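You operate a simulated robot arm through the tools that you are given. There is no shell and no other tool. Be economical: measure what you need, move in short steps, check, and stop when the job is done.

The job below is to be done with a simulated robot arm. You get a single attempt, and the scene is never put back.

Task
Put things in order on the small table. At the end: the orange rubber packer stands where the yellow yoghurt tub stood; the small blue brush stands on top of the green wiping block; the yellow yoghurt tub stands where the clear juice bottle stood; the clear juice bottle stands where the small blue brush stood; the purple steel packer is in the silver ash bucket; whatever was shut is shut again. Leave all else as you found it, and nothing knocked over.

It is judged by the outcome, as a careful person would: the job done as asked, and still so three seconds after it is handed in. It fails if anything else is knocked over, pushed out of place, dropped, spilled or broken.

Robot
A 6-joint arm with a two-finger parallel gripper, fixed in place. Base frame: the origin is at the foot of the arm, x ahead of it, y to its left, z up; the work surface is at about z = 0.78. Units: m, rad, N and s.
With the tool pointing down near the work surface it reaches from about 0.26 to 0.68 m from the base axis. Its first joint turns from -1.152 to 1.152 rad. Payload 2.9 kg.
The TCP is the grasp point between the finger pads, 0.03 m short of the fingertips. In the tool frame z runs along the fingers and y along their closing line. The gripper opens to 0.11 m. The fingers are 0.02 m wide and 0.01 m thick; the gripper's body (0.048 by 0.112 m) begins 0.055 m behind the TCP.
Orientation is that of the tool frame in the base frame, as a unit quaternion [x, y, z, w]. With the fingers straight down and closing along the base's y, the tool's x points along the base's -x, its y along +y and its z along -z.

Tools
- The arm moves only by the tool nudge_tool. Its argument "targets" is a list of rows, each a list of 7 numbers: the shift along the tool's x, y, z in m, then the turn, a rotation vector about the tool's x, y, z in rad, then the closure in counts, from 0 (fully open) to 255 (shut). In form: [[tx, ty, tz, ax, ay, az, gripper], ...]. A call has 1 to 10 rows; each row shifts and turns the commanded pose from where the row before left it, along the tool's axes as they then stand. Rows are played at 5 a second. More than 0.05 m and 0.15 rad between two rows, or a gripper value outside its range, and nothing of the call is played. A pose out of reach is approached as far as the arm can. The call stops where the force on the tool passes 40 N (or 10 N more than at its start, if that is more) or the arm is blocked; 0.2 s more then pass. Each finger travels about 0.108 m/s and halts on what it meets, pressing with about 24 N; the grip force reading is that of the motor and also rises with nothing between the fingers. The clock runs only during rows and for 0.2 s after the last one: add rows that do not move to give the fingers time. The reply holds the time, the measured pose of the TCP, the force on the tool along the base axes, the opening and the grip force, in the units named above and with some noise.
- Cameras (640 x 400 px; columns grow to the right, rows downward): "scene" is fixed at [0.0878, 0.4555, 1.3686]; the picture's right is [-0.55, -0.83, 0.00], its down [-0.59, 0.39, -0.70] and it looks along [0.59, -0.39, -0.71] (base axes); focal length 239 px, centre (320, 200). "wrist" rides on the gripper at [0.072, 0.017, -0.103] in the tool frame; the picture's right is [-0.23, 0.97, 0.00], its down [-0.76, -0.18, -0.62] and it looks along [-0.61, -0.14, 0.78] (tool axes); focal length 222 px, centre (320, 200). There is no depth. A picture from a camera that has moved, and an enlarged one, comes with that camera's place and axes in the base frame and with its lens.
- camera(camera): a new picture of that camera. The clock stands still meanwhile.
- enlarge(camera, box): a new picture of the part [left, top, right, bottom] of that camera's present view, enlarged. The clock stands still meanwhile.
- sign_off(): hands the job in; it is judged then, once.

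Go step by step. Nothing tells you positions but the pictures and the camera data: compare them with the known pose of the tool, close in by small moves and look again before you grip or let go. The budget is 120 turns and 76 pictures, counting those below and the enlarged ones. Unless the task says otherwise, let go and move clear before handing in, and close with one line.

The tools are called by a JSON object that holds its "name" and its "arguments". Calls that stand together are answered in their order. nudge_tool: Moves the arm, as the interface text tells. Its arguments: {"type":"object","properties":{"targets":{"type":"array","items":{"type":"array","items":{"type":"number"}}}},"required":["targets"]} The other tools are called the same way: camera (camera) takes a picture; enlarge (camera, box) takes an enlarged picture of a part of a camera's view; sign_off () hands the job in.

At the start:

```text
clock: 0.0
ee_pos: [0.3897, 0.1125, 1.1605]
tool_rot: [0.0, 1.0, -0.001, -0.001]
ft_force: [0.1, 0.2, -0.3]
gripper_width: 0.1101
gripper_force: 0.2
```

scene: 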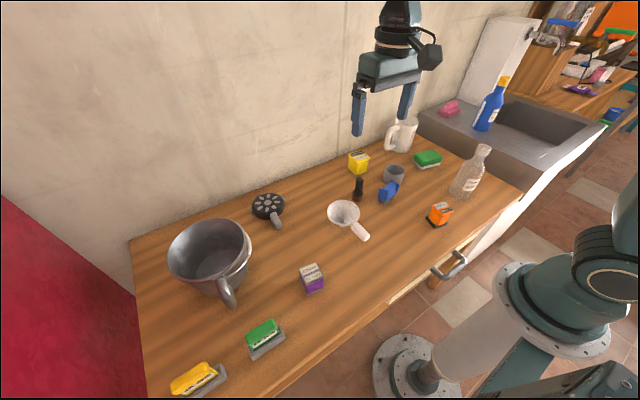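
wrist: 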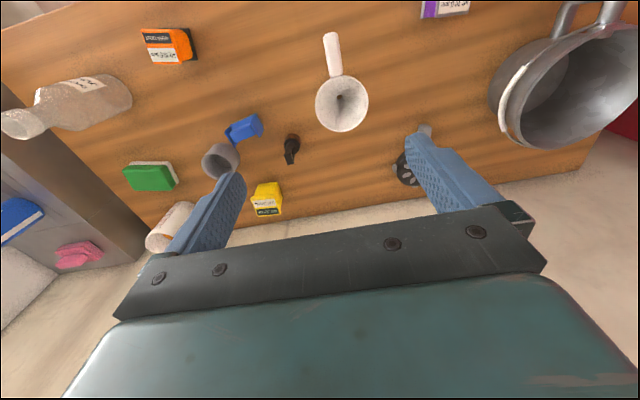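

I see the table with a bucket, purple, orange and yellow items, a bottle, a blue item and a green block. I'll look closer to identify them before moving.

{"name": "enlarge", "arguments": {"camera": "scene", "box": [320, 110, 520, 235]}}

{"name": "enlarge", "arguments": {"camera": "scene", "box": [140, 180, 400, 400]}}

{"name": "enlarge", "arguments": {"camera": "wrist", "box": [0, 0, 320, 260]}}

```text
3.20 times, centred on (420, 172) of scene
camera zoom: at [0.0878, 0.4555, 1.3686], right [-0.55, -0.83, 0.0], down [-0.59, 0.39, -0.7], along [0.59, -0.39, -0.71], focal length 766 px, centre (0, 288)
```

zoom: 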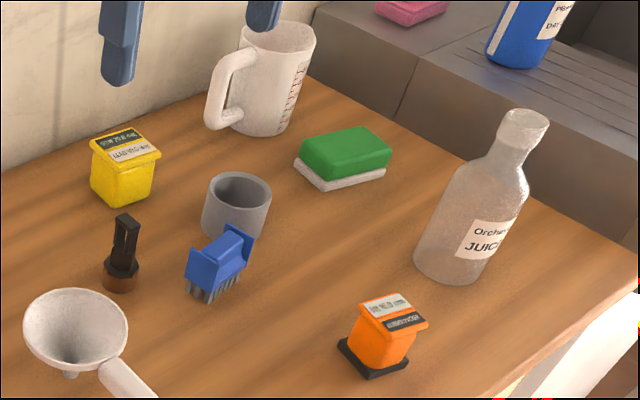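

```text
1.82 times, centred on (270, 290) of scene
camera zoom: at [0.0878, 0.4555, 1.3686], right [-0.55, -0.83, 0.0], down [-0.59, 0.39, -0.7], along [0.59, -0.39, -0.71], focal length 435 px, centre (411, 36)
```

zoom: 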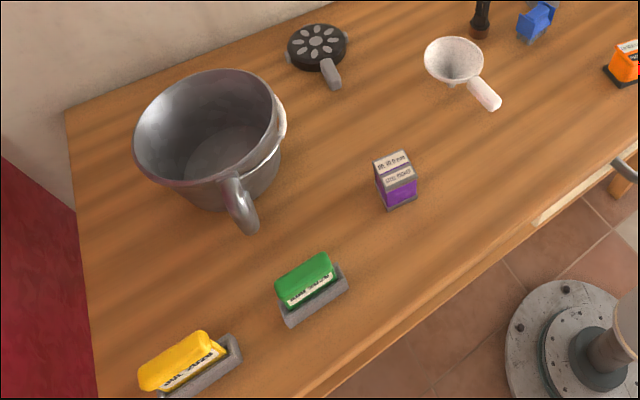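

```text
1.54 times, centred on (160, 130) of wrist
camera zoom: at [0.3178, 0.1275, 1.264], right [0.23, 0.97, 0.0], down [0.76, -0.18, 0.62], along [0.61, -0.14, -0.78], focal length 342 px, centre (566, 308)
```

zoom: 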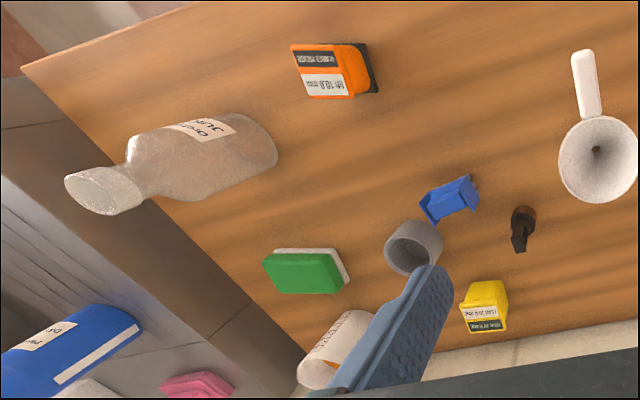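

The sponge-like green item by the mug, the blue brush by the grey cup, the bottle, and the orange, yellow and purple boxes are all visible. I estimate the brush at about (0.45,-0.06), so I'll move above it for a closer look and also enlarge the two erasers at the front.

{"name": "nudge_tool", "arguments": {"targets": [[-0.008, -0.035, 0.026, 0, 0, 0, 0], [-0.008, -0.035, 0.026, 0, 0, 0, 0], [-0.008, -0.035, 0.026, 0, 0, 0, 0], [-0.008, -0.035, 0.026, 0, 0, 0, 0], [-0.008, -0.035, 0.026, 0, 0, 0, 0], [0, 0, 0, 0, 0, 0, 0]]}}

{"name": "camera", "arguments": {"camera": "wrist"}}

{"name": "enlarge", "arguments": {"camera": "scene", "box": [160, 250, 340, 400]}}

```text
clock: 1.4
ee_pos: [0.4312, -0.0662, 1.0282]
tool_rot: [-0.001, 1.0, -0.001, 0.0]
ft_force: [-1.2, -0.3, 0.1]
gripper_width: 0.11
gripper_force: 0.1
```

```text
70 pictures are left
camera wrist: at [0.3591, -0.0505, 1.1318], right [0.23, 0.97, 0.0], down [0.76, -0.18, 0.62], along [0.61, -0.14, -0.78], focal length 222 px, centre (320, 200)
```

wrist: 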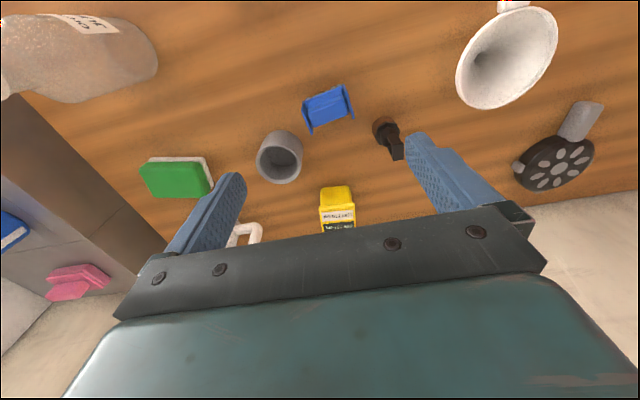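

```text
2.67 times, centred on (250, 325) of scene
camera zoom: at [0.0878, 0.4555, 1.3686], right [-0.55, -0.83, 0.0], down [-0.59, 0.39, -0.7], along [0.59, -0.39, -0.71], focal length 638 px, centre (507, -133)
```

zoom: 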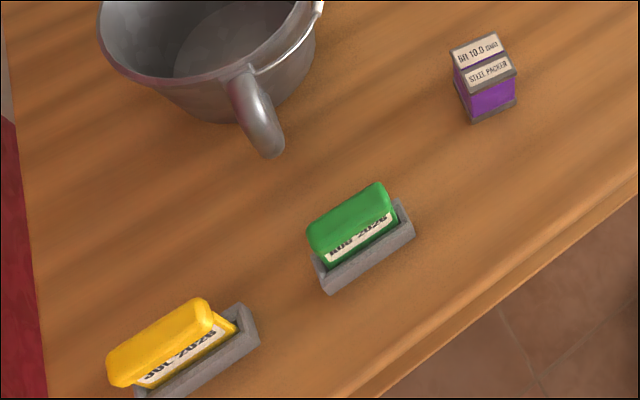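

The items at the front are date cards, so the sponge is the green wiping block. I'll zoom in on the brush area and the orange packer.

{"name": "enlarge", "arguments": {"camera": "wrist", "box": [240, 60, 420, 240]}}

{"name": "enlarge", "arguments": {"camera": "scene", "box": [345, 160, 465, 235]}}

```text
2.22 times, centred on (330, 150) of wrist
camera zoom: at [0.3591, -0.0505, 1.1318], right [0.23, 0.97, 0.0], down [0.76, -0.18, 0.62], along [0.61, -0.14, -0.78], focal length 494 px, centre (298, 311)
```

zoom: 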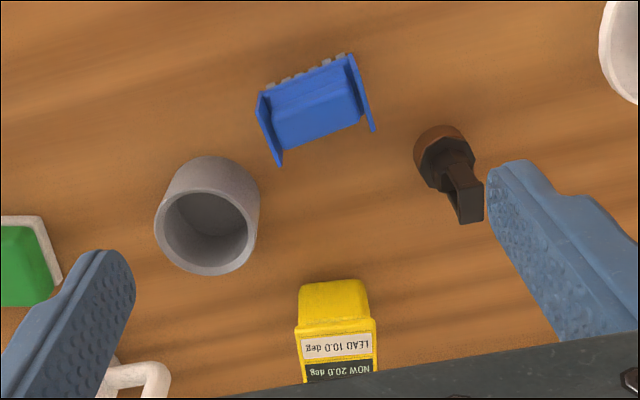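

```text
5.33 times, centred on (405, 198) of scene
camera zoom: at [0.0878, 0.4555, 1.3686], right [-0.55, -0.83, 0.0], down [-0.59, 0.39, -0.7], along [0.59, -0.39, -0.71], focal length 1277 px, centre (-133, 213)
```

zoom: 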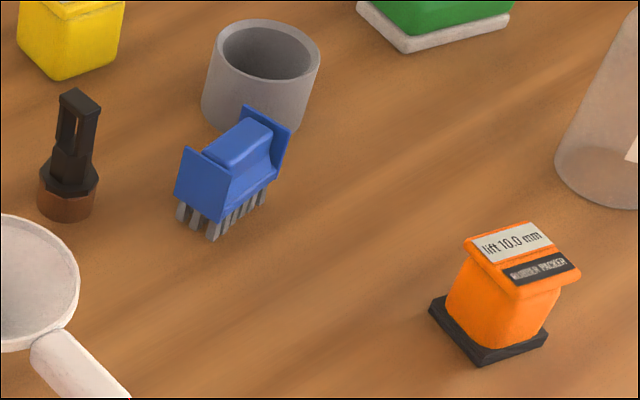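

The labels are odd, so I want to be sure which yellow item is the yoghurt tub. I'll zoom in on both candidates.

{"name": "enlarge", "arguments": {"camera": "scene", "box": [340, 140, 380, 180]}}

{"name": "enlarge", "arguments": {"camera": "scene", "box": [165, 350, 235, 400]}}

{"name": "enlarge", "arguments": {"camera": "wrist", "box": [310, 175, 365, 235]}}

```text
10.00 times, centred on (360, 160) of scene
camera zoom: at [0.0878, 0.4555, 1.3686], right [-0.55, -0.83, 0.0], down [-0.59, 0.39, -0.7], along [0.59, -0.39, -0.71], focal length 2394 px, centre (-80, 600)
```

zoom: 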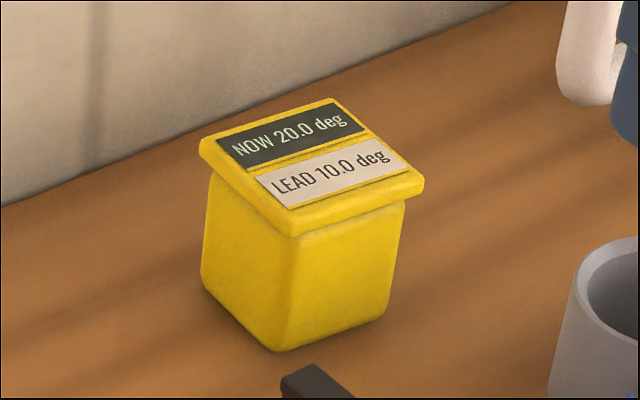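

```text
8.00 times, centred on (200, 375) of scene
camera zoom: at [0.0878, 0.4555, 1.3686], right [-0.55, -0.83, 0.0], down [-0.59, 0.39, -0.7], along [0.59, -0.39, -0.71], focal length 1915 px, centre (1280, -1200)
```

zoom: 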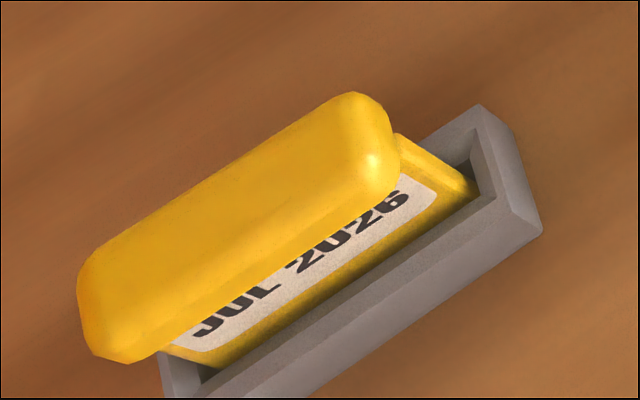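

```text
6.67 times, centred on (338, 205) of wrist
camera zoom: at [0.3591, -0.0505, 1.1318], right [0.23, 0.97, 0.0], down [0.76, -0.18, 0.62], along [0.61, -0.14, -0.78], focal length 1481 px, centre (203, 167)
```

zoom: 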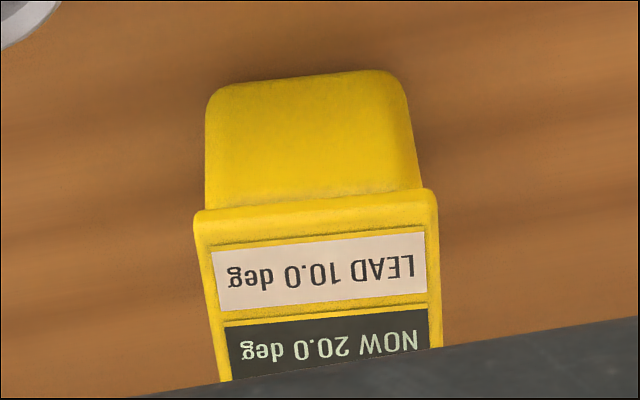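

The yellow box with the rim is tub-shaped, so I take it as the yoghurt tub. The brush stands on its bristles at about (0.448,-0.060), top at about 0.84, turned some 7°, and I'll descend above it.

{"name": "nudge_tool", "arguments": {"targets": [[-0.017, 0.006, 0, 0, 0, -0.12, 40], [0, 0, 0.045, 0, 0, 0, 60], [0, 0, 0.045, 0, 0, 0, 60], [0, 0, 0.03, 0, 0, 0, 60], [0, 0, 0, 0, 0, 0, 60]]}}

{"name": "camera", "arguments": {"camera": "wrist"}}

{"name": "enlarge", "arguments": {"camera": "scene", "box": [320, 130, 460, 220]}}

```text
clock: 2.6
ee_pos: [0.448, -0.0565, 0.9072]
tool_rot: [-0.061, 0.998, -0.001, 0.0]
ft_force: [0.2, 0.3, -1.3]
gripper_width: 0.0841
gripper_force: 0.1
```

```text
63 pictures are left
camera wrist: at [0.3743, -0.0497, 1.0116], right [0.11, 0.99, 0.0], down [0.78, -0.09, 0.62], along [0.62, -0.07, -0.78], focal length 222 px, centre (320, 200)
```

wrist: 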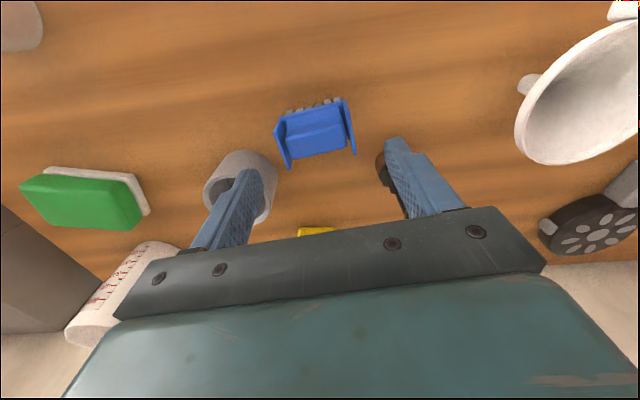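

```text
4.44 times, centred on (390, 175) of scene
camera zoom: at [0.0878, 0.4555, 1.3686], right [-0.55, -0.83, 0.0], down [-0.59, 0.39, -0.7], along [0.59, -0.39, -0.71], focal length 1064 px, centre (9, 311)
```

zoom: 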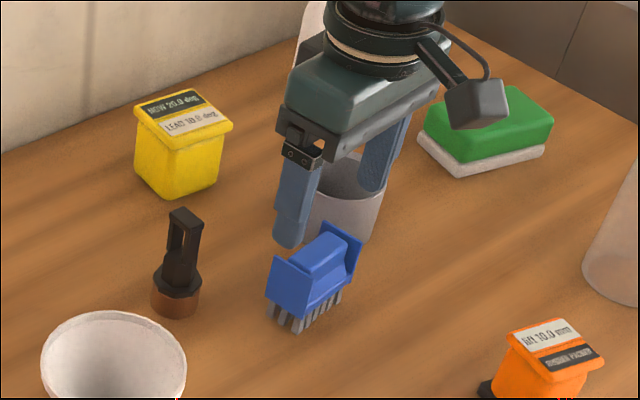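

Position agrees: brush centre (0.446,-0.0615). I'll descend and grip the end plates.

{"name": "nudge_tool", "arguments": {"targets": [[0.0015, -0.005, 0.02, 0, 0, -0.04, 60], [0, 0, 0.035, 0, 0, 0, 60], [0, 0, 0.025, 0, 0, 0, 60], [0, 0, 0, 0, 0, 0, 60], [0, 0, 0, 0, 0, 0, 110], [0, 0, 0, 0, 0, 0, 160], [0, 0, 0, 0, 0, 0, 160]]}}

{"name": "enlarge", "arguments": {"camera": "scene", "box": [320, 130, 460, 220]}}

```text
clock: 4.2
ee_pos: [0.4474, -0.0617, 0.83]
tool_rot: [-0.079, 0.997, 0.0, 0.0]
ft_force: [-0.3, -0.5, -0.4]
gripper_width: 0.0593
gripper_force: 24.3
```

```text
4.44 times, centred on (390, 175) of scene
camera zoom: at [0.0878, 0.4555, 1.3686], right [-0.55, -0.83, 0.0], down [-0.59, 0.39, -0.7], along [0.59, -0.39, -0.71], focal length 1064 px, centre (9, 311)
```

zoom: 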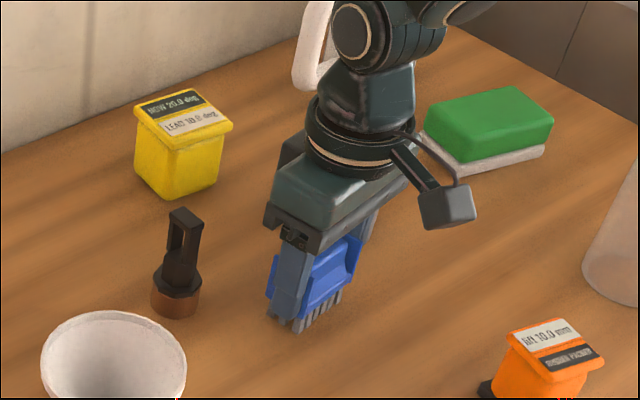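

The brush is gripped at its original spot (0.447,-0.062), bottom about 5 cm below the TCP. I'll lift it and carry it above the sponge at about (0.514,-0.349).

{"name": "nudge_tool", "arguments": {"targets": [[0, 0, -0.045, 0, 0, 0, 160], [0, 0, -0.045, 0, 0, 0, 160], [0, 0, -0.045, 0, 0, 0.079, 160], [0, 0, -0.045, 0, 0, 0.079, 160]]}}

{"name": "nudge_tool", "arguments": {"targets": [[-0.01, -0.046, 0, 0, 0, 0, 160], [-0.01, -0.046, 0, 0, 0, 0, 160], [-0.01, -0.046, 0, 0, 0, 0, 160], [-0.01, -0.046, 0, 0, 0, 0, 160], [-0.01, -0.046, 0, 0, 0, 0, 160], [-0.01, -0.046, 0, 0, 0, 0, 160], [0, 0, 0, 0, 0, 0.1, 160], [0, 0, 0, 0, 0, 0.1, 160], [0, 0, 0, 0, 0, 0, 160]]}}

{"name": "camera", "arguments": {"camera": "wrist"}}

{"name": "enlarge", "arguments": {"camera": "scene", "box": [340, 80, 500, 220]}}

```text
clock: 5.2
ee_pos: [0.4461, -0.0612, 1.0124]
tool_rot: [-0.001, 1.0, 0.0, -0.001]
ft_force: [-0.3, -0.1, 0.9]
gripper_width: 0.0412
gripper_force: 0.1
```

```text
clock: 7.2
ee_pos: [0.5048, -0.3382, 1.0101]
tool_rot: [0.099, 0.995, 0.0, 0.0]
ft_force: [-0.3, 0.1, -1.2]
gripper_width: 0.041
gripper_force: 0.0
```

```text
60 pictures are left
camera wrist: at [0.4385, -0.3083, 1.1137], right [0.42, 0.91, 0.0], down [0.71, -0.32, 0.62], along [0.57, -0.26, -0.78], focal length 222 px, centre (320, 200)
```

wrist: 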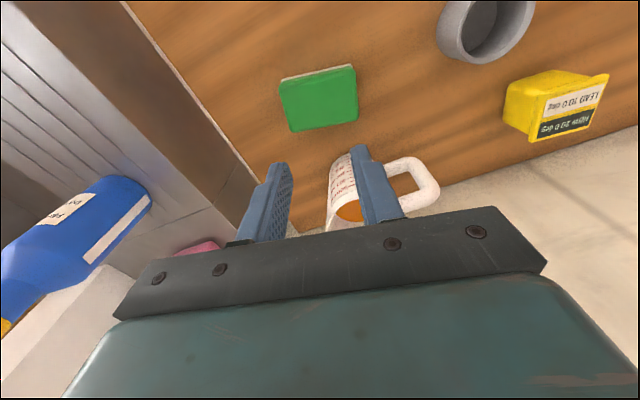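

```text
2.86 times, centred on (420, 150) of scene
camera zoom: at [0.0878, 0.4555, 1.3686], right [-0.55, -0.83, 0.0], down [-0.59, 0.39, -0.7], along [0.59, -0.39, -0.71], focal length 684 px, centre (34, 343)
```

zoom: 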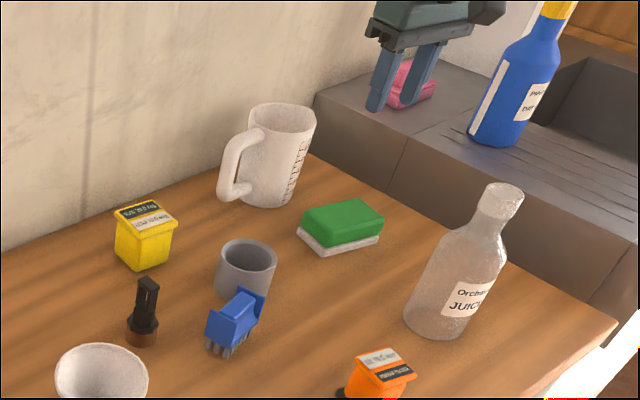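

The fingers slid off the brush; it is still standing at its place. I'll look at it closely before a different grip.

{"name": "enlarge", "arguments": {"camera": "scene", "box": [375, 168, 415, 208]}}

{"name": "nudge_tool", "arguments": {"targets": [[0, 0, 0, 0, 0, -0.1, 100], [0, 0, 0, 0, 0, -0.1, 60], [0.009, 0.046, 0, 0, 0, 0, 60], [0.009, 0.046, 0, 0, 0, 0, 60], [0.009, 0.046, 0, 0, 0, 0, 60], [0.009, 0.046, 0, 0, 0, 0, 60], [0.009, 0.046, 0, 0, 0, 0, 60], [0.012, 0.046, 0.0, 0, 0, 0, 60], [0, 0, 0.02, 0, 0, 0, 60], [0, 0, 0.02, 0, 0, 0, 60]]}}

{"name": "enlarge", "arguments": {"camera": "wrist", "box": [240, 60, 420, 200]}}

```text
10.00 times, centred on (395, 188) of scene
camera zoom: at [0.0878, 0.4555, 1.3686], right [-0.55, -0.83, 0.0], down [-0.59, 0.39, -0.7], along [0.59, -0.39, -0.71], focal length 2394 px, centre (-430, 320)
```

zoom: 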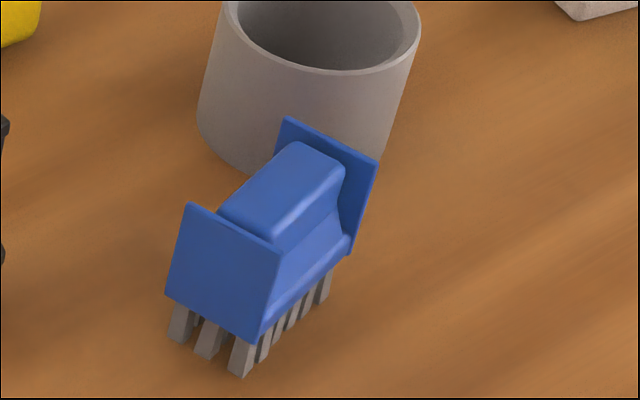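

```text
clock: 9.4
ee_pos: [0.449, -0.063, 0.9706]
tool_rot: [-0.001, 1.0, 0.001, 0.0]
ft_force: [-0.4, 0.5, 0.1]
gripper_width: 0.0841
gripper_force: 0.1
```

```text
2.86 times, centred on (330, 130) of wrist
camera zoom: at [0.3778, -0.0474, 1.0745], right [0.23, 0.97, 0.0], down [0.76, -0.18, 0.62], along [0.61, -0.14, -0.78], focal length 635 px, centre (291, 400)
```

zoom: 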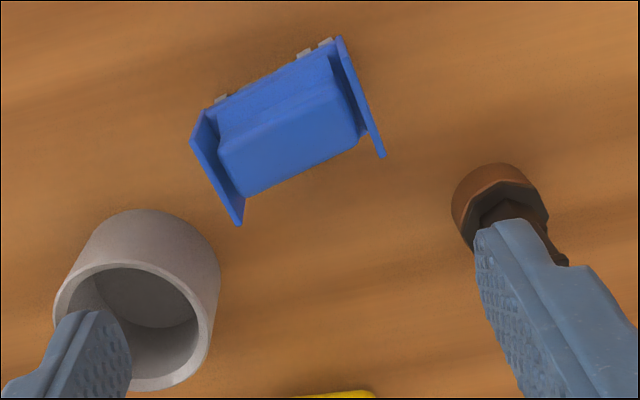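

The end plates are slippery; the bar between them has a waist, so I'll grip across it instead. Brush now at (0.447,-0.064) with yaw about 13°, so I turn the tool about 77°.

{"name": "nudge_tool", "arguments": {"targets": [[0.002, -0.001, 0, 0, 0, 0.1493, 60], [0, 0, 0, 0, 0, 0.1493, 60], [0, 0, 0, 0, 0, 0.1493, 60], [0, 0, 0, 0, 0, 0.1493, 60], [0, 0, 0, 0, 0, 0.1493, 60], [0, 0, 0, 0, 0, 0.1493, 60], [0, 0, 0, 0, 0, 0.1493, 60], [0, 0, 0, 0, 0, 0.1493, 60], [0, 0, 0, 0, 0, 0.1493, 60], [0, 0, 0.03, 0, 0, 0, 80]]}}

{"name": "camera", "arguments": {"camera": "wrist"}}

{"name": "enlarge", "arguments": {"camera": "scene", "box": [340, 130, 440, 220]}}

```text
clock: 11.6
ee_pos: [0.4468, -0.0636, 0.9406]
tool_rot: [0.622, 0.783, 0.0, 0.0]
ft_force: [0.0, 0.2, 0.4]
gripper_width: 0.0753
gripper_force: 0.0
```

```text
56 pictures are left
camera wrist: at [0.4472, 0.0099, 1.0447], right [1.0, 0.0, 0.0], down [0.0, -0.78, 0.62], along [0.0, -0.62, -0.78], focal length 222 px, centre (320, 200)
```

wrist: 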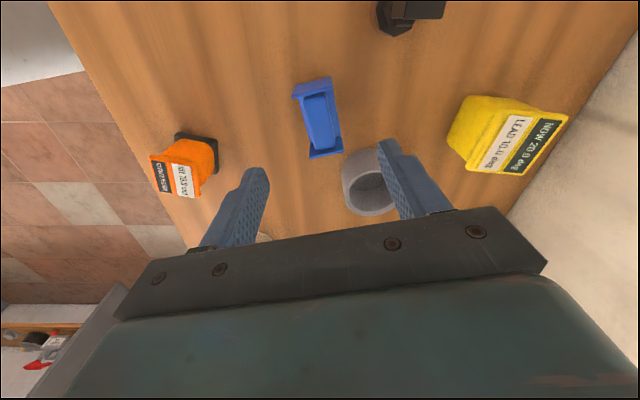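

```text
4.44 times, centred on (390, 175) of scene
camera zoom: at [0.0878, 0.4555, 1.3686], right [-0.55, -0.83, 0.0], down [-0.59, 0.39, -0.7], along [0.59, -0.39, -0.71], focal length 1064 px, centre (9, 311)
```

zoom: 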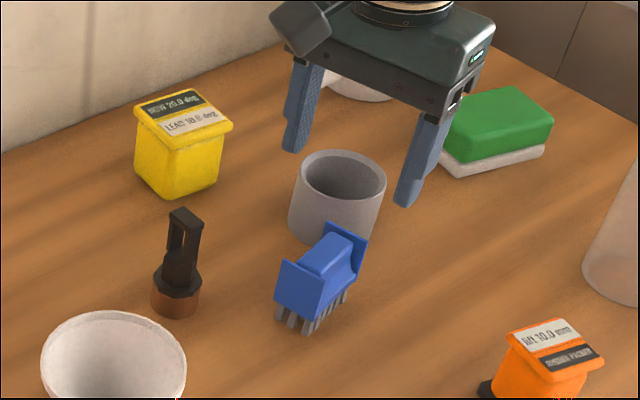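

The bar centre lies under the TCP within 2 mm and the yaw matches. I'll descend and close on the waist.

{"name": "nudge_tool", "arguments": {"targets": [[0, 0, 0.045, 0, 0, 0, 80], [0, 0, 0.04, 0, 0, 0, 80], [0, 0, 0.025, 0, 0, 0, 80], [0, 0, 0, 0, 0, 0, 80], [0, 0, 0, 0, 0, 0, 150], [0, 0, 0, 0, 0, 0, 255], [0, 0, 0, 0, 0, 0, 255], [0, 0, 0, 0, 0, 0, 255]]}}

{"name": "nudge_tool", "arguments": {"targets": [[0, 0, -0.02, 0, 0, 0, 255], [0, 0, -0.02, 0, 0, 0, 255], [0, 0, 0, 0, 0, 0, 255]]}}

{"name": "enlarge", "arguments": {"camera": "scene", "box": [340, 130, 440, 220]}}

```text
clock: 13.4
ee_pos: [0.4447, -0.0613, 0.8304]
tool_rot: [0.621, 0.784, -0.001, 0.0]
ft_force: [-0.7, 0.0, 0.1]
gripper_width: 0.0356
gripper_force: 23.9
```

```text
clock: 14.2
ee_pos: [0.4447, -0.0623, 0.8717]
tool_rot: [0.621, 0.784, 0.0, 0.0]
ft_force: [-0.6, -0.5, -1.0]
gripper_width: 0.0355
gripper_force: 24.0
```

```text
4.44 times, centred on (390, 175) of scene
camera zoom: at [0.0878, 0.4555, 1.3686], right [-0.55, -0.83, 0.0], down [-0.59, 0.39, -0.7], along [0.59, -0.39, -0.71], focal length 1064 px, centre (9, 311)
```

zoom: 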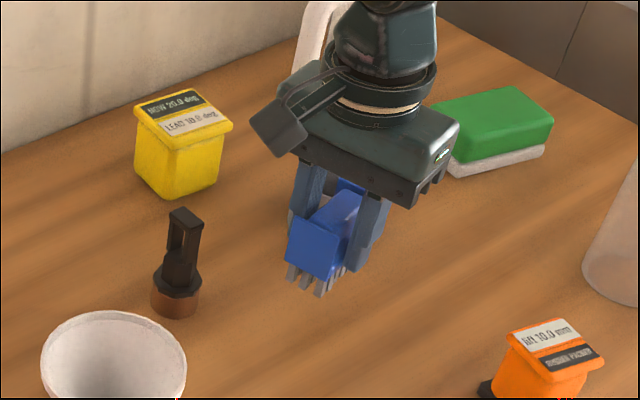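

The brush is lifted securely. I'll raise it further and carry it to above the sponge at (0.511,-0.343), aligning it with the sponge's long side.

{"name": "nudge_tool", "arguments": {"targets": [[0, 0, -0.045, 0, 0, 0, 255], [0, 0, -0.045, 0, 0, 0, 255], [0, 0, -0.03, 0, 0, 0, 255], [-0.0481, 0, 0, 0, 0, 0, 255], [-0.0481, 0, 0, 0, 0, 0, 255], [-0.0481, 0, 0, 0, 0, 0, 255], [-0.0481, 0, 0, 0, 0, 0, 255], [-0.0481, 0, 0, 0, 0, 0, 255], [-0.0481, 0, 0, 0, 0, 0, 255]]}}

{"name": "nudge_tool", "arguments": {"targets": [[0, 0, 0, 0, 0, 0.1225, 255], [0, 0, 0, 0, 0, 0.1225, 255], [0, 0, 0, 0, 0, 0.1225, 255], [0, 0, 0, 0, 0, 0.1225, 255], [0, 0, 0.04, 0, 0, 0, 255], [0, 0, 0, 0, 0, 0, 255]]}}

{"name": "camera", "arguments": {"camera": "wrist"}}

{"name": "enlarge", "arguments": {"camera": "scene", "box": [340, 90, 480, 210]}}

```text
clock: 16.2
ee_pos: [0.5112, -0.3432, 0.9891]
tool_rot: [0.621, 0.783, -0.001, 0.0]
ft_force: [1.0, -0.9, -1.1]
gripper_width: 0.0353
gripper_force: 24.0
```

```text
clock: 17.6
ee_pos: [0.512, -0.3425, 0.95]
tool_rot: [0.793, 0.609, 0.0, -0.001]
ft_force: [0.4, 0.2, -1.5]
gripper_width: 0.0354
gripper_force: 24.7
```

```text
53 pictures are left
camera wrist: at [0.5476, -0.2791, 1.0537], right [0.88, -0.47, 0.0], down [-0.37, -0.69, 0.62], along [-0.29, -0.55, -0.78], focal length 222 px, centre (320, 200)
```

wrist: 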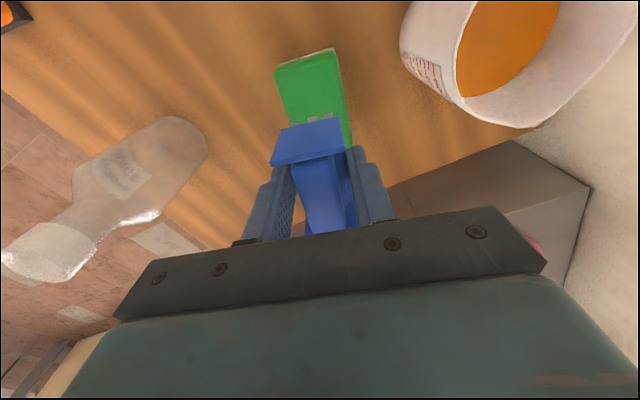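

```text
3.33 times, centred on (410, 150) of scene
camera zoom: at [0.0878, 0.4555, 1.3686], right [-0.55, -0.83, 0.0], down [-0.59, 0.39, -0.7], along [0.59, -0.39, -0.71], focal length 798 px, centre (20, 367)
```

zoom: 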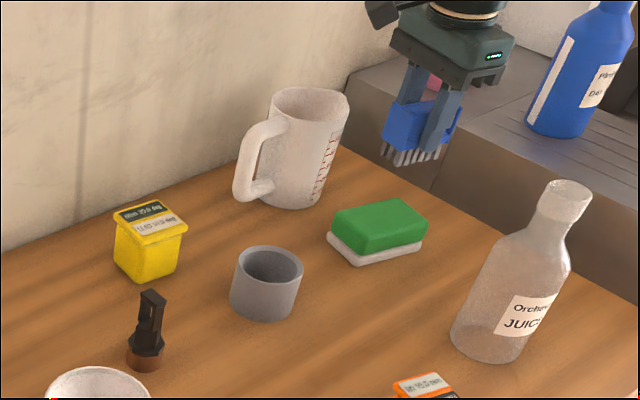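

The alignment looks good, and the jug (full of juice) is clear by about 4 cm. I'll lower to just above the sponge.

{"name": "nudge_tool", "arguments": {"targets": [[0, 0, 0.03, 0, 0, 0, 255], [0, 0, 0.03, 0, 0, 0, 255], [0, 0, 0.008, 0, 0, 0, 255], [0, 0, 0, 0, 0, 0, 255]]}}

{"name": "enlarge", "arguments": {"camera": "scene", "box": [380, 110, 460, 190]}}

```text
clock: 18.6
ee_pos: [0.5128, -0.344, 0.8829]
tool_rot: [0.793, 0.61, 0.0, 0.0]
ft_force: [0.1, -0.1, -1.9]
gripper_width: 0.0351
gripper_force: 24.1
```

```text
5.00 times, centred on (420, 150) of scene
camera zoom: at [0.0878, 0.4555, 1.3686], right [-0.55, -0.83, 0.0], down [-0.59, 0.39, -0.7], along [0.59, -0.39, -0.71], focal length 1197 px, centre (-180, 450)
```

zoom: 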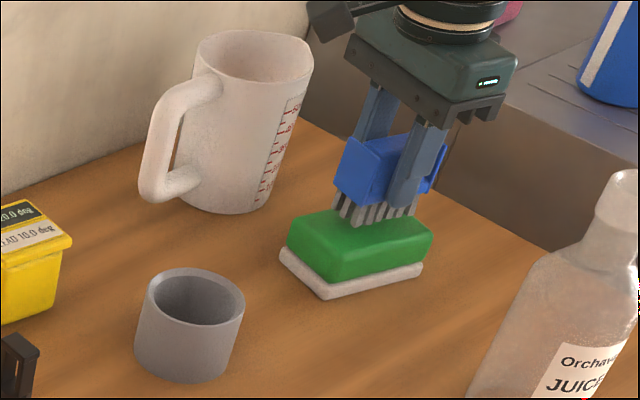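

The bristles are about 1 cm above the sponge and centred. I'll lower in small steps until contact.

{"name": "nudge_tool", "arguments": {"targets": [[0, 0, 0.004, 0, 0, 0, 255], [0, 0, 0.004, 0, 0, 0, 255], [0, 0, 0, 0, 0, 0, 255]]}}

{"name": "nudge_tool", "arguments": {"targets": [[0, 0, 0.002, 0, 0, 0, 255], [0, 0, 0, 0, 0, 0, 255]]}}

{"name": "nudge_tool", "arguments": {"targets": [[0, 0, 0.002, 0, 0, 0, 255], [0, 0, 0, 0, 0, 0, 255]]}}

{"name": "enlarge", "arguments": {"camera": "scene", "box": [380, 110, 460, 190]}}

```text
clock: 19.4
ee_pos: [0.5122, -0.3438, 0.876]
tool_rot: [0.793, 0.61, 0.0, 0.0]
ft_force: [-0.1, 0.2, -0.8]
gripper_width: 0.0353
gripper_force: 23.8
```

```text
clock: 20.0
ee_pos: [0.5136, -0.3445, 0.8738]
tool_rot: [0.792, 0.61, 0.001, 0.001]
ft_force: [-1.5, 2.7, 12.0]
gripper_width: 0.0353
gripper_force: 23.9
```

```text
clock: 20.6
ee_pos: [0.5129, -0.3449, 0.8719]
tool_rot: [0.793, 0.609, 0.0, 0.003]
ft_force: [-1.1, 3.3, 22.4]
gripper_width: 0.0356
gripper_force: 24.3
```

```text
5.00 times, centred on (420, 150) of scene
camera zoom: at [0.0874, 0.4558, 1.3685], right [-0.55, -0.83, 0.0], down [-0.59, 0.39, -0.7], along [0.59, -0.39, -0.71], focal length 1197 px, centre (-180, 450)
```

zoom: 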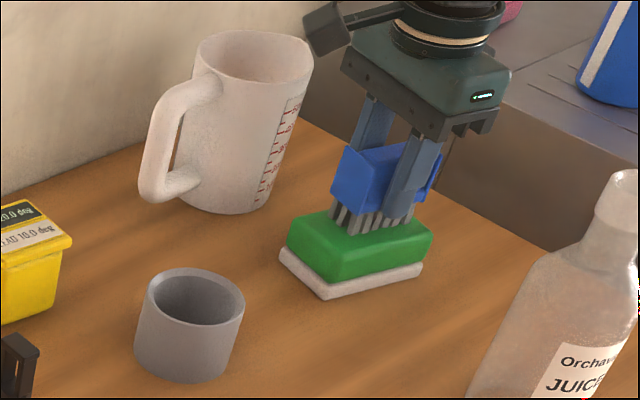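

Contact made. I'll ease up 3 mm, release, and rise straight up.

{"name": "nudge_tool", "arguments": {"targets": [[0, 0, -0.003, 0, 0, 0, 255], [0, 0, 0, 0, 0, 0, 255], [0, 0, 0, 0, 0, 0, 150], [0, 0, 0, 0, 0, 0, 100], [0, 0, 0, 0, 0, 0, 90], [0, 0, 0, 0, 0, 0, 90]]}}

{"name": "nudge_tool", "arguments": {"targets": [[0, 0, -0.03, 0, 0, 0, 90], [0, 0, -0.04, 0, 0, 0, 90], [0, 0, -0.04, 0, 0, 0, 60], [0, 0, -0.04, 0, 0, 0, 0], [0, 0, 0, 0, 0, 0, 0]]}}

{"name": "camera", "arguments": {"camera": "wrist"}}

{"name": "enlarge", "arguments": {"camera": "scene", "box": [380, 110, 520, 220]}}

```text
clock: 22.0
ee_pos: [0.5131, -0.3436, 0.8735]
tool_rot: [0.793, 0.61, 0.0, 0.0]
ft_force: [-0.4, -0.4, -0.9]
gripper_width: 0.0711
gripper_force: 0.1
```

```text
clock: 23.2
ee_pos: [0.5138, -0.3406, 1.0224]
tool_rot: [0.793, 0.609, 0.0, 0.0]
ft_force: [-0.5, -0.2, 0.6]
gripper_width: 0.11
gripper_force: 0.0
```

```text
49 pictures are left
camera wrist: at [0.5484, -0.2775, 1.1265], right [0.88, -0.47, 0.0], down [-0.37, -0.69, 0.62], along [-0.29, -0.55, -0.78], focal length 222 px, centre (320, 200)
```

wrist: 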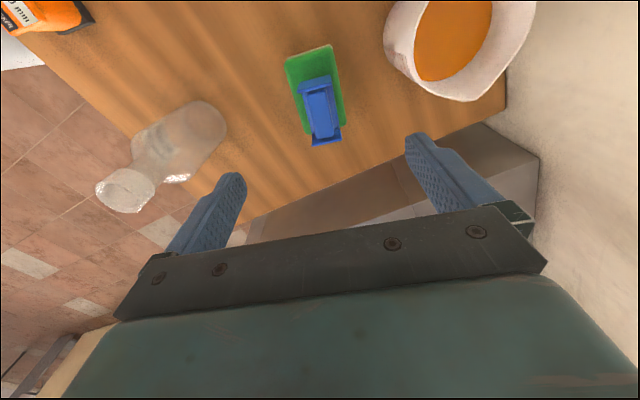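

```text
3.64 times, centred on (450, 165) of scene
camera zoom: at [0.0878, 0.4555, 1.3686], right [-0.55, -0.83, 0.0], down [-0.59, 0.39, -0.7], along [0.59, -0.39, -0.71], focal length 871 px, centre (-153, 327)
```

zoom: 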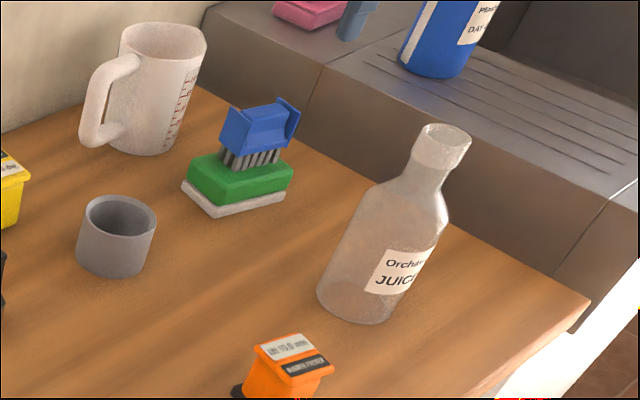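

The brush stands on the sponge. Next is the bottle at about (0.335,-0.307); I'll turn the tool back and move above its neck.

{"name": "nudge_tool", "arguments": {"targets": [[0, 0, -0.02, 0, 0, -0.149, 0], [0, 0, 0, 0, 0, -0.149, 0], [0, 0, 0, 0, 0, -0.149, 0], [0, 0, 0, 0, 0, -0.149, 0], [0, 0, 0, 0, 0, -0.149, 0], [0, 0, 0, 0, 0, -0.149, 0], [0, 0, 0, 0, 0, -0.149, 0], [0, 0, 0, 0, 0, -0.149, 0], [0, 0, 0, 0, 0, -0.149, 0], [0, 0, 0, 0, 0, -0.149, 0]]}}

{"name": "nudge_tool", "arguments": {"targets": [[0, 0, 0, 0, 0, -0.12, 0], [0, 0, 0, 0, 0, -0.12, 0], [0, 0, 0, 0, 0, -0.102, 0], [0.045, 0.009, 0, 0, 0, 0, 0], [0.045, 0.009, 0, 0, 0, 0, 0], [0.045, 0.008, 0, 0, 0, 0, 0], [0.044, 0.008, 0, 0, 0, 0, 0], [0, 0, 0, 0, 0, 0, 0]]}}

{"name": "camera", "arguments": {"camera": "wrist"}}

```text
clock: 25.4
ee_pos: [0.5122, -0.3429, 1.0439]
tool_rot: [0.169, 0.986, -0.001, 0.001]
ft_force: [0.8, 0.6, -0.4]
gripper_width: 0.11
gripper_force: 0.1
```

```text
clock: 27.2
ee_pos: [0.3323, -0.3101, 1.0424]
tool_rot: [-0.001, 1.0, 0.0, 0.0]
ft_force: [-0.5, 0.0, -1.0]
gripper_width: 0.11
gripper_force: 0.0
```

```text
47 pictures are left
camera wrist: at [0.26, -0.2939, 1.1449], right [0.23, 0.97, 0.0], down [0.76, -0.18, 0.62], along [0.61, -0.14, -0.78], focal length 222 px, centre (320, 200)
```

wrist: 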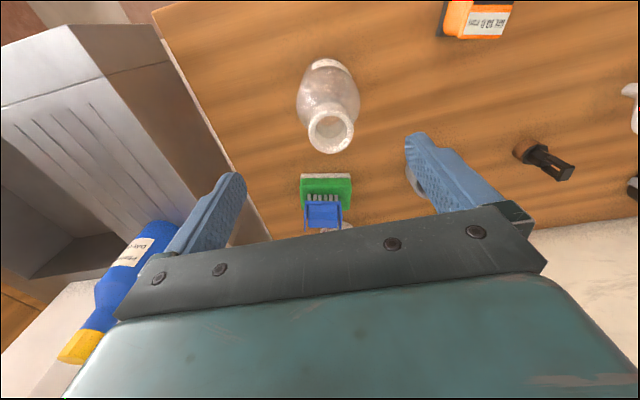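

The bottle's mouth is at (0.331,-0.301), top about 0.967. I'll centre on it, lower to TCP z=0.945 and close.

{"name": "nudge_tool", "arguments": {"targets": [[0.001, 0.0095, 0, 0, 0, 0, 0], [0, 0, 0.035, 0, 0, 0, 0], [0, 0, 0.035, 0, 0, 0, 0], [0, 0, 0.027, 0, 0, 0, 0], [0, 0, 0, 0, 0, 0, 0]]}}

{"name": "enlarge", "arguments": {"camera": "scene", "box": [420, 110, 540, 220]}}

{"name": "camera", "arguments": {"camera": "wrist"}}

```text
clock: 28.4
ee_pos: [0.3321, -0.3014, 0.9441]
tool_rot: [-0.001, 1.0, 0.0, 0.0]
ft_force: [0.1, -1.2, 0.4]
gripper_width: 0.1098
gripper_force: 0.1
```

```text
3.64 times, centred on (480, 165) of scene
camera zoom: at [0.0878, 0.4555, 1.3686], right [-0.55, -0.83, 0.0], down [-0.59, 0.39, -0.7], along [0.59, -0.39, -0.71], focal length 871 px, centre (-262, 327)
```

zoom: 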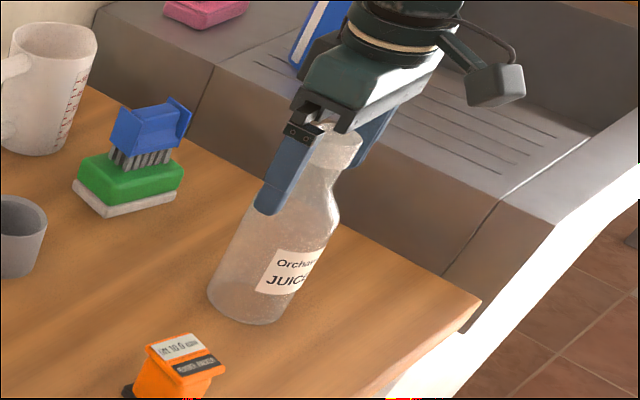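

```text
45 pictures are left
camera wrist: at [0.26, -0.2852, 1.0478], right [0.23, 0.97, 0.0], down [0.76, -0.18, 0.62], along [0.61, -0.14, -0.78], focal length 222 px, centre (320, 200)
```

wrist: 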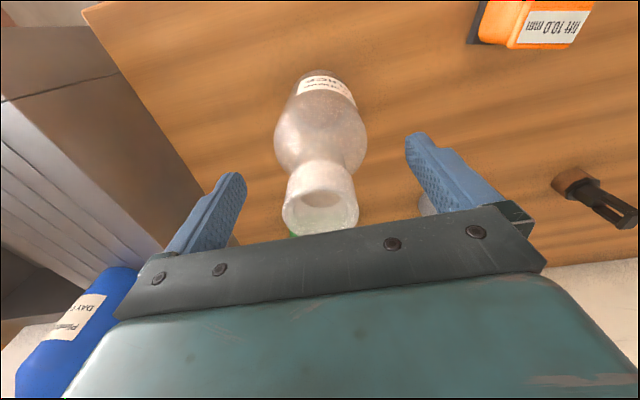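

The neck is centred between the fingers. Closing and lifting slightly.

{"name": "nudge_tool", "arguments": {"targets": [[0.002, 0, 0, 0, 0, 0, 100], [0, 0, 0, 0, 0, 0, 180], [0, 0, 0, 0, 0, 0, 255], [0, 0, 0, 0, 0, 0, 255], [0, 0, 0, 0, 0, 0, 255]]}}

{"name": "nudge_tool", "arguments": {"targets": [[0, 0, -0.02, 0, 0, 0, 255], [0, 0, -0.02, 0, 0, 0, 255], [0, 0, 0, 0, 0, 0, 255]]}}

{"name": "enlarge", "arguments": {"camera": "scene", "box": [400, 90, 540, 220]}}

```text
clock: 29.6
ee_pos: [0.331, -0.3009, 0.9466]
tool_rot: [-0.001, 1.0, -0.001, 0.002]
ft_force: [-1.4, 3.0, 22.0]
gripper_width: 0.0366
gripper_force: 24.0
```

```text
clock: 30.4
ee_pos: [0.329, -0.3019, 0.9852]
tool_rot: [-0.001, 1.0, 0.001, 0.0]
ft_force: [0.3, 0.4, -0.7]
gripper_width: 0.0362
gripper_force: 24.1
```

```text
3.08 times, centred on (470, 155) of scene
camera zoom: at [0.0878, 0.4555, 1.3686], right [-0.55, -0.83, 0.0], down [-0.59, 0.39, -0.7], along [0.59, -0.39, -0.71], focal length 737 px, centre (-142, 338)
```

zoom: 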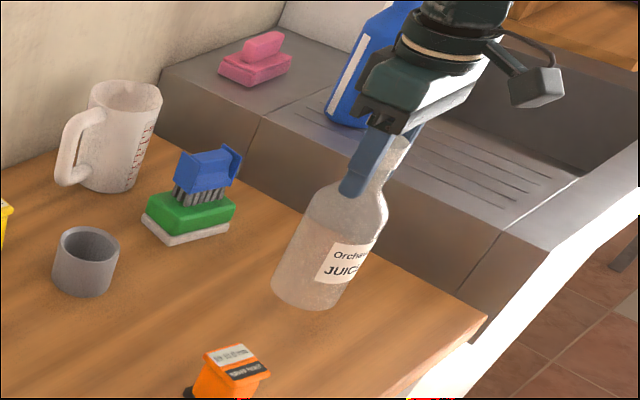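

The bottle is held, bottom about 0.167 below TCP. I'll raise it and carry it to the brush's old spot (0.447,-0.062).

{"name": "nudge_tool", "arguments": {"targets": [[0, 0, -0.035, 0, 0, 0, 255], [0, 0, -0.035, 0, 0, 0, 255], [-0.0197, 0.04, 0, 0, 0, 0, 255], [-0.0197, 0.04, 0, 0, 0, 0, 255], [-0.0197, 0.04, 0, 0, 0, 0, 255], [-0.0197, 0.04, 0, 0, 0, 0, 255], [-0.0197, 0.04, 0, 0, 0, 0, 255], [-0.0195, 0.04, 0, 0, 0, 0, 255], [0, 0, 0, 0, 0, 0, 255]]}}

{"name": "camera", "arguments": {"camera": "scene"}}

{"name": "camera", "arguments": {"camera": "wrist"}}

```text
clock: 32.4
ee_pos: [0.4469, -0.06, 1.0588]
tool_rot: [-0.001, 1.0, 0.001, 0.0]
ft_force: [-0.7, -0.5, -1.0]
gripper_width: 0.0366
gripper_force: 23.8
```

```text
43 pictures are left
```

scene: 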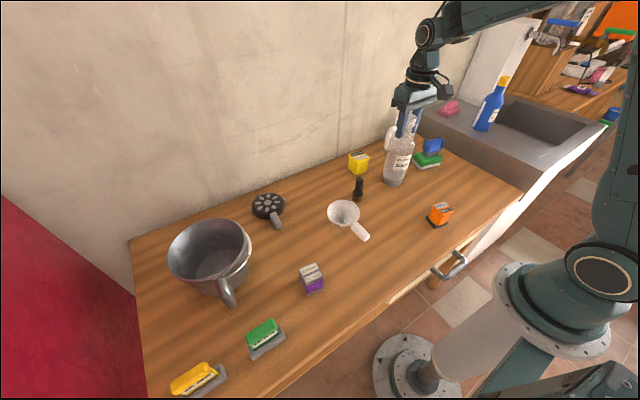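

```text
42 pictures are left
camera wrist: at [0.3766, -0.0449, 1.1625], right [0.23, 0.97, 0.0], down [0.76, -0.18, 0.62], along [0.61, -0.14, -0.78], focal length 222 px, centre (320, 200)
```

wrist: 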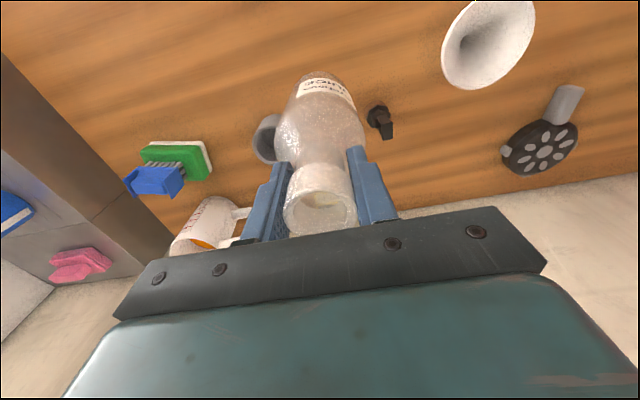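

The bottle hangs upright over its target. I'll lower it to about 1.5 cm above the table and check clearance to the cup.

{"name": "nudge_tool", "arguments": {"targets": [[0, -0.002, 0.035, 0, 0, 0, 255], [0, 0, 0.035, 0, 0, 0, 255], [0, 0, 0.025, 0, 0, 0, 255], [0, 0, 0, 0, 0, 0, 255]]}}

{"name": "enlarge", "arguments": {"camera": "scene", "box": [340, 110, 460, 210]}}

```text
clock: 33.4
ee_pos: [0.4476, -0.0619, 0.9618]
tool_rot: [-0.001, 1.0, -0.001, 0.0]
ft_force: [0.1, -0.2, 0.3]
gripper_width: 0.0362
gripper_force: 23.9
```

```text
4.00 times, centred on (400, 160) of scene
camera zoom: at [0.0878, 0.4555, 1.3686], right [-0.55, -0.83, 0.0], down [-0.59, 0.39, -0.7], along [0.59, -0.39, -0.71], focal length 958 px, centre (0, 360)
```

zoom: 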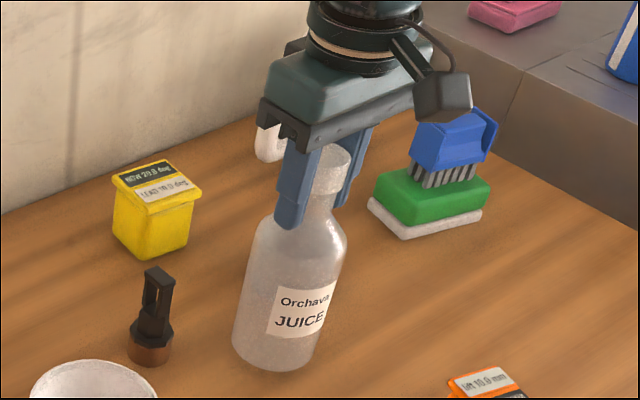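

Clear all round. Lowering in small steps until the bottle touches the table.

{"name": "nudge_tool", "arguments": {"targets": [[0, 0, 0.006, 0, 0, 0, 255], [0, 0, 0.004, 0, 0, 0, 255], [0, 0, 0, 0, 0, 0, 255]]}}

{"name": "nudge_tool", "arguments": {"targets": [[0, 0, 0.003, 0, 0, 0, 255], [0, 0, 0, 0, 0, 0, 255]]}}

{"name": "nudge_tool", "arguments": {"targets": [[0, 0, 0.002, 0, 0, 0, 255], [0, 0, 0, 0, 0, 0, 255]]}}

```text
clock: 34.2
ee_pos: [0.4476, -0.063, 0.9514]
tool_rot: [-0.001, 1.0, 0.0, -0.001]
ft_force: [-0.1, 0.1, 0.0]
gripper_width: 0.036
gripper_force: 24.4
```

```text
clock: 34.8
ee_pos: [0.448, -0.0633, 0.9482]
tool_rot: [-0.001, 1.0, 0.0, 0.0]
ft_force: [0.2, -0.5, -0.4]
gripper_width: 0.0365
gripper_force: 24.3
```

```text
clock: 35.4
ee_pos: [0.4474, -0.0638, 0.9472]
tool_rot: [-0.001, 1.0, -0.001, 0.0]
ft_force: [-0.9, -0.3, 4.8]
gripper_width: 0.0362
gripper_force: 24.2
```

Contact at z≈0.947. I'll release and rise clear.

{"name": "nudge_tool", "arguments": {"targets": [[0, 0, 0, 0, 0, 0, 160], [0, 0, 0, 0, 0, 0, 100], [0, 0, 0, 0, 0, 0, 0], [0, 0, 0, 0, 0, 0, 0]]}}

{"name": "nudge_tool", "arguments": {"targets": [[0, 0, -0.04, 0, 0, 0, 0], [0, 0, -0.04, 0, 0, 0, 0], [0, 0, -0.04, 0, 0, 0, 0], [0, 0, 0, 0, 0, 0, 0]]}}

{"name": "camera", "arguments": {"camera": "wrist"}}

{"name": "enlarge", "arguments": {"camera": "scene", "box": [340, 110, 460, 210]}}

```text
clock: 36.4
ee_pos: [0.4478, -0.0628, 0.9465]
tool_rot: [-0.001, 1.0, 0.0, 0.0]
ft_force: [0.6, -0.4, 0.5]
gripper_width: 0.1105
gripper_force: 0.2
```

```text
clock: 37.4
ee_pos: [0.4452, -0.0634, 1.0645]
tool_rot: [-0.001, 1.0, 0.0, 0.0]
ft_force: [-0.2, 0.0, 0.6]
gripper_width: 0.1099
gripper_force: 0.0
```

```text
40 pictures are left
camera wrist: at [0.3745, -0.0488, 1.1691], right [0.23, 0.97, 0.0], down [0.76, -0.18, 0.62], along [0.61, -0.14, -0.78], focal length 222 px, centre (320, 200)
```

wrist: 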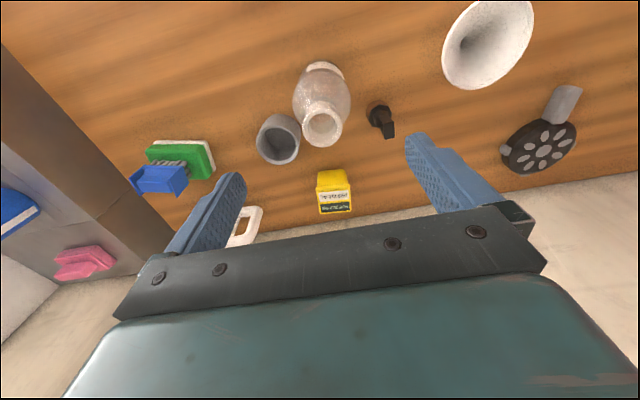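

```text
4.00 times, centred on (400, 160) of scene
camera zoom: at [0.0878, 0.4555, 1.3686], right [-0.55, -0.83, 0.0], down [-0.59, 0.39, -0.7], along [0.59, -0.39, -0.71], focal length 958 px, centre (0, 360)
```

zoom: 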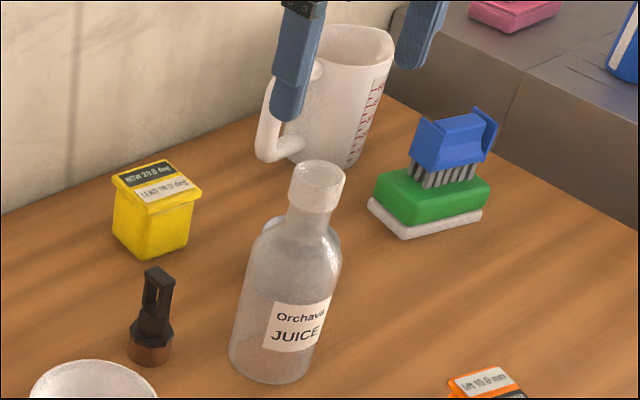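

The bottle stands where the brush was. Next is the yellow tub at about (0.637,-0.088), rim top about 0.848; I'll move above it and look.

{"name": "nudge_tool", "arguments": {"targets": [[-0.047, -0.006, 0, 0, 0, 0, 0], [-0.047, -0.006, 0, 0, 0, 0, 0], [-0.047, -0.006, 0, 0, 0, 0, 0], [-0.047, -0.006, 0, 0, 0, 0, 0], [0, 0, 0.04, 0, 0, 0, 0], [0, 0, 0.04, 0, 0, 0, 0], [0, 0, 0.03, 0, 0, 0, 0], [0, 0, 0, 0, 0, 0, 0]]}}

{"name": "camera", "arguments": {"camera": "wrist"}}

{"name": "camera", "arguments": {"camera": "scene"}}

```text
clock: 39.2
ee_pos: [0.6357, -0.0858, 0.955]
tool_rot: [-0.001, 1.0, 0.0, 0.0]
ft_force: [-0.2, -0.7, 1.0]
gripper_width: 0.1098
gripper_force: 0.1
```

```text
38 pictures are left
camera wrist: at [0.563, -0.0702, 1.0581], right [0.23, 0.97, 0.0], down [0.76, -0.18, 0.62], along [0.61, -0.14, -0.78], focal length 222 px, centre (320, 200)
```

wrist: 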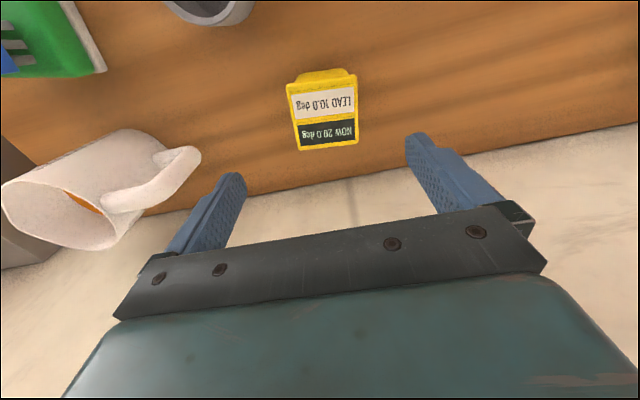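

```text
37 pictures are left
```

scene: 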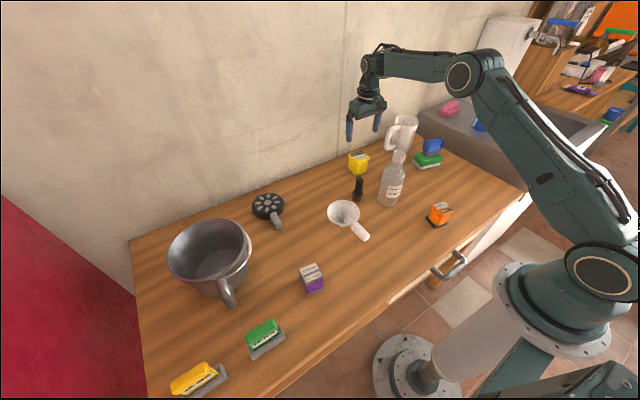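

Tub rim centre is about (0.635,-0.084), yaw about -0.1 rad. I'll align and descend halfway, watching the forearm over the bottle.

{"name": "nudge_tool", "arguments": {"targets": [[0.001, 0.001, 0, 0, 0, 0.1, 40], [0, 0, 0.03, 0, 0, 0, 40], [0, 0, 0.03, 0, 0, 0, 40], [0, 0, 0, 0, 0, 0, 40]]}}

{"name": "camera", "arguments": {"camera": "scene"}}

```text
clock: 40.2
ee_pos: [0.6358, -0.0871, 0.8976]
tool_rot: [0.05, 0.999, 0.0, 0.001]
ft_force: [0.2, 0.5, 0.3]
gripper_width: 0.0928
gripper_force: 0.1
```

```text
36 pictures are left
```

scene: 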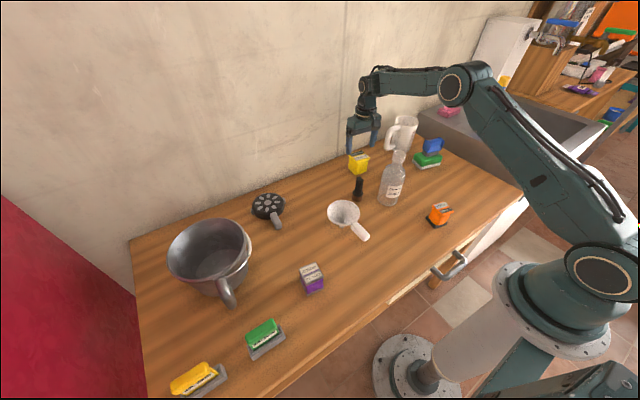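

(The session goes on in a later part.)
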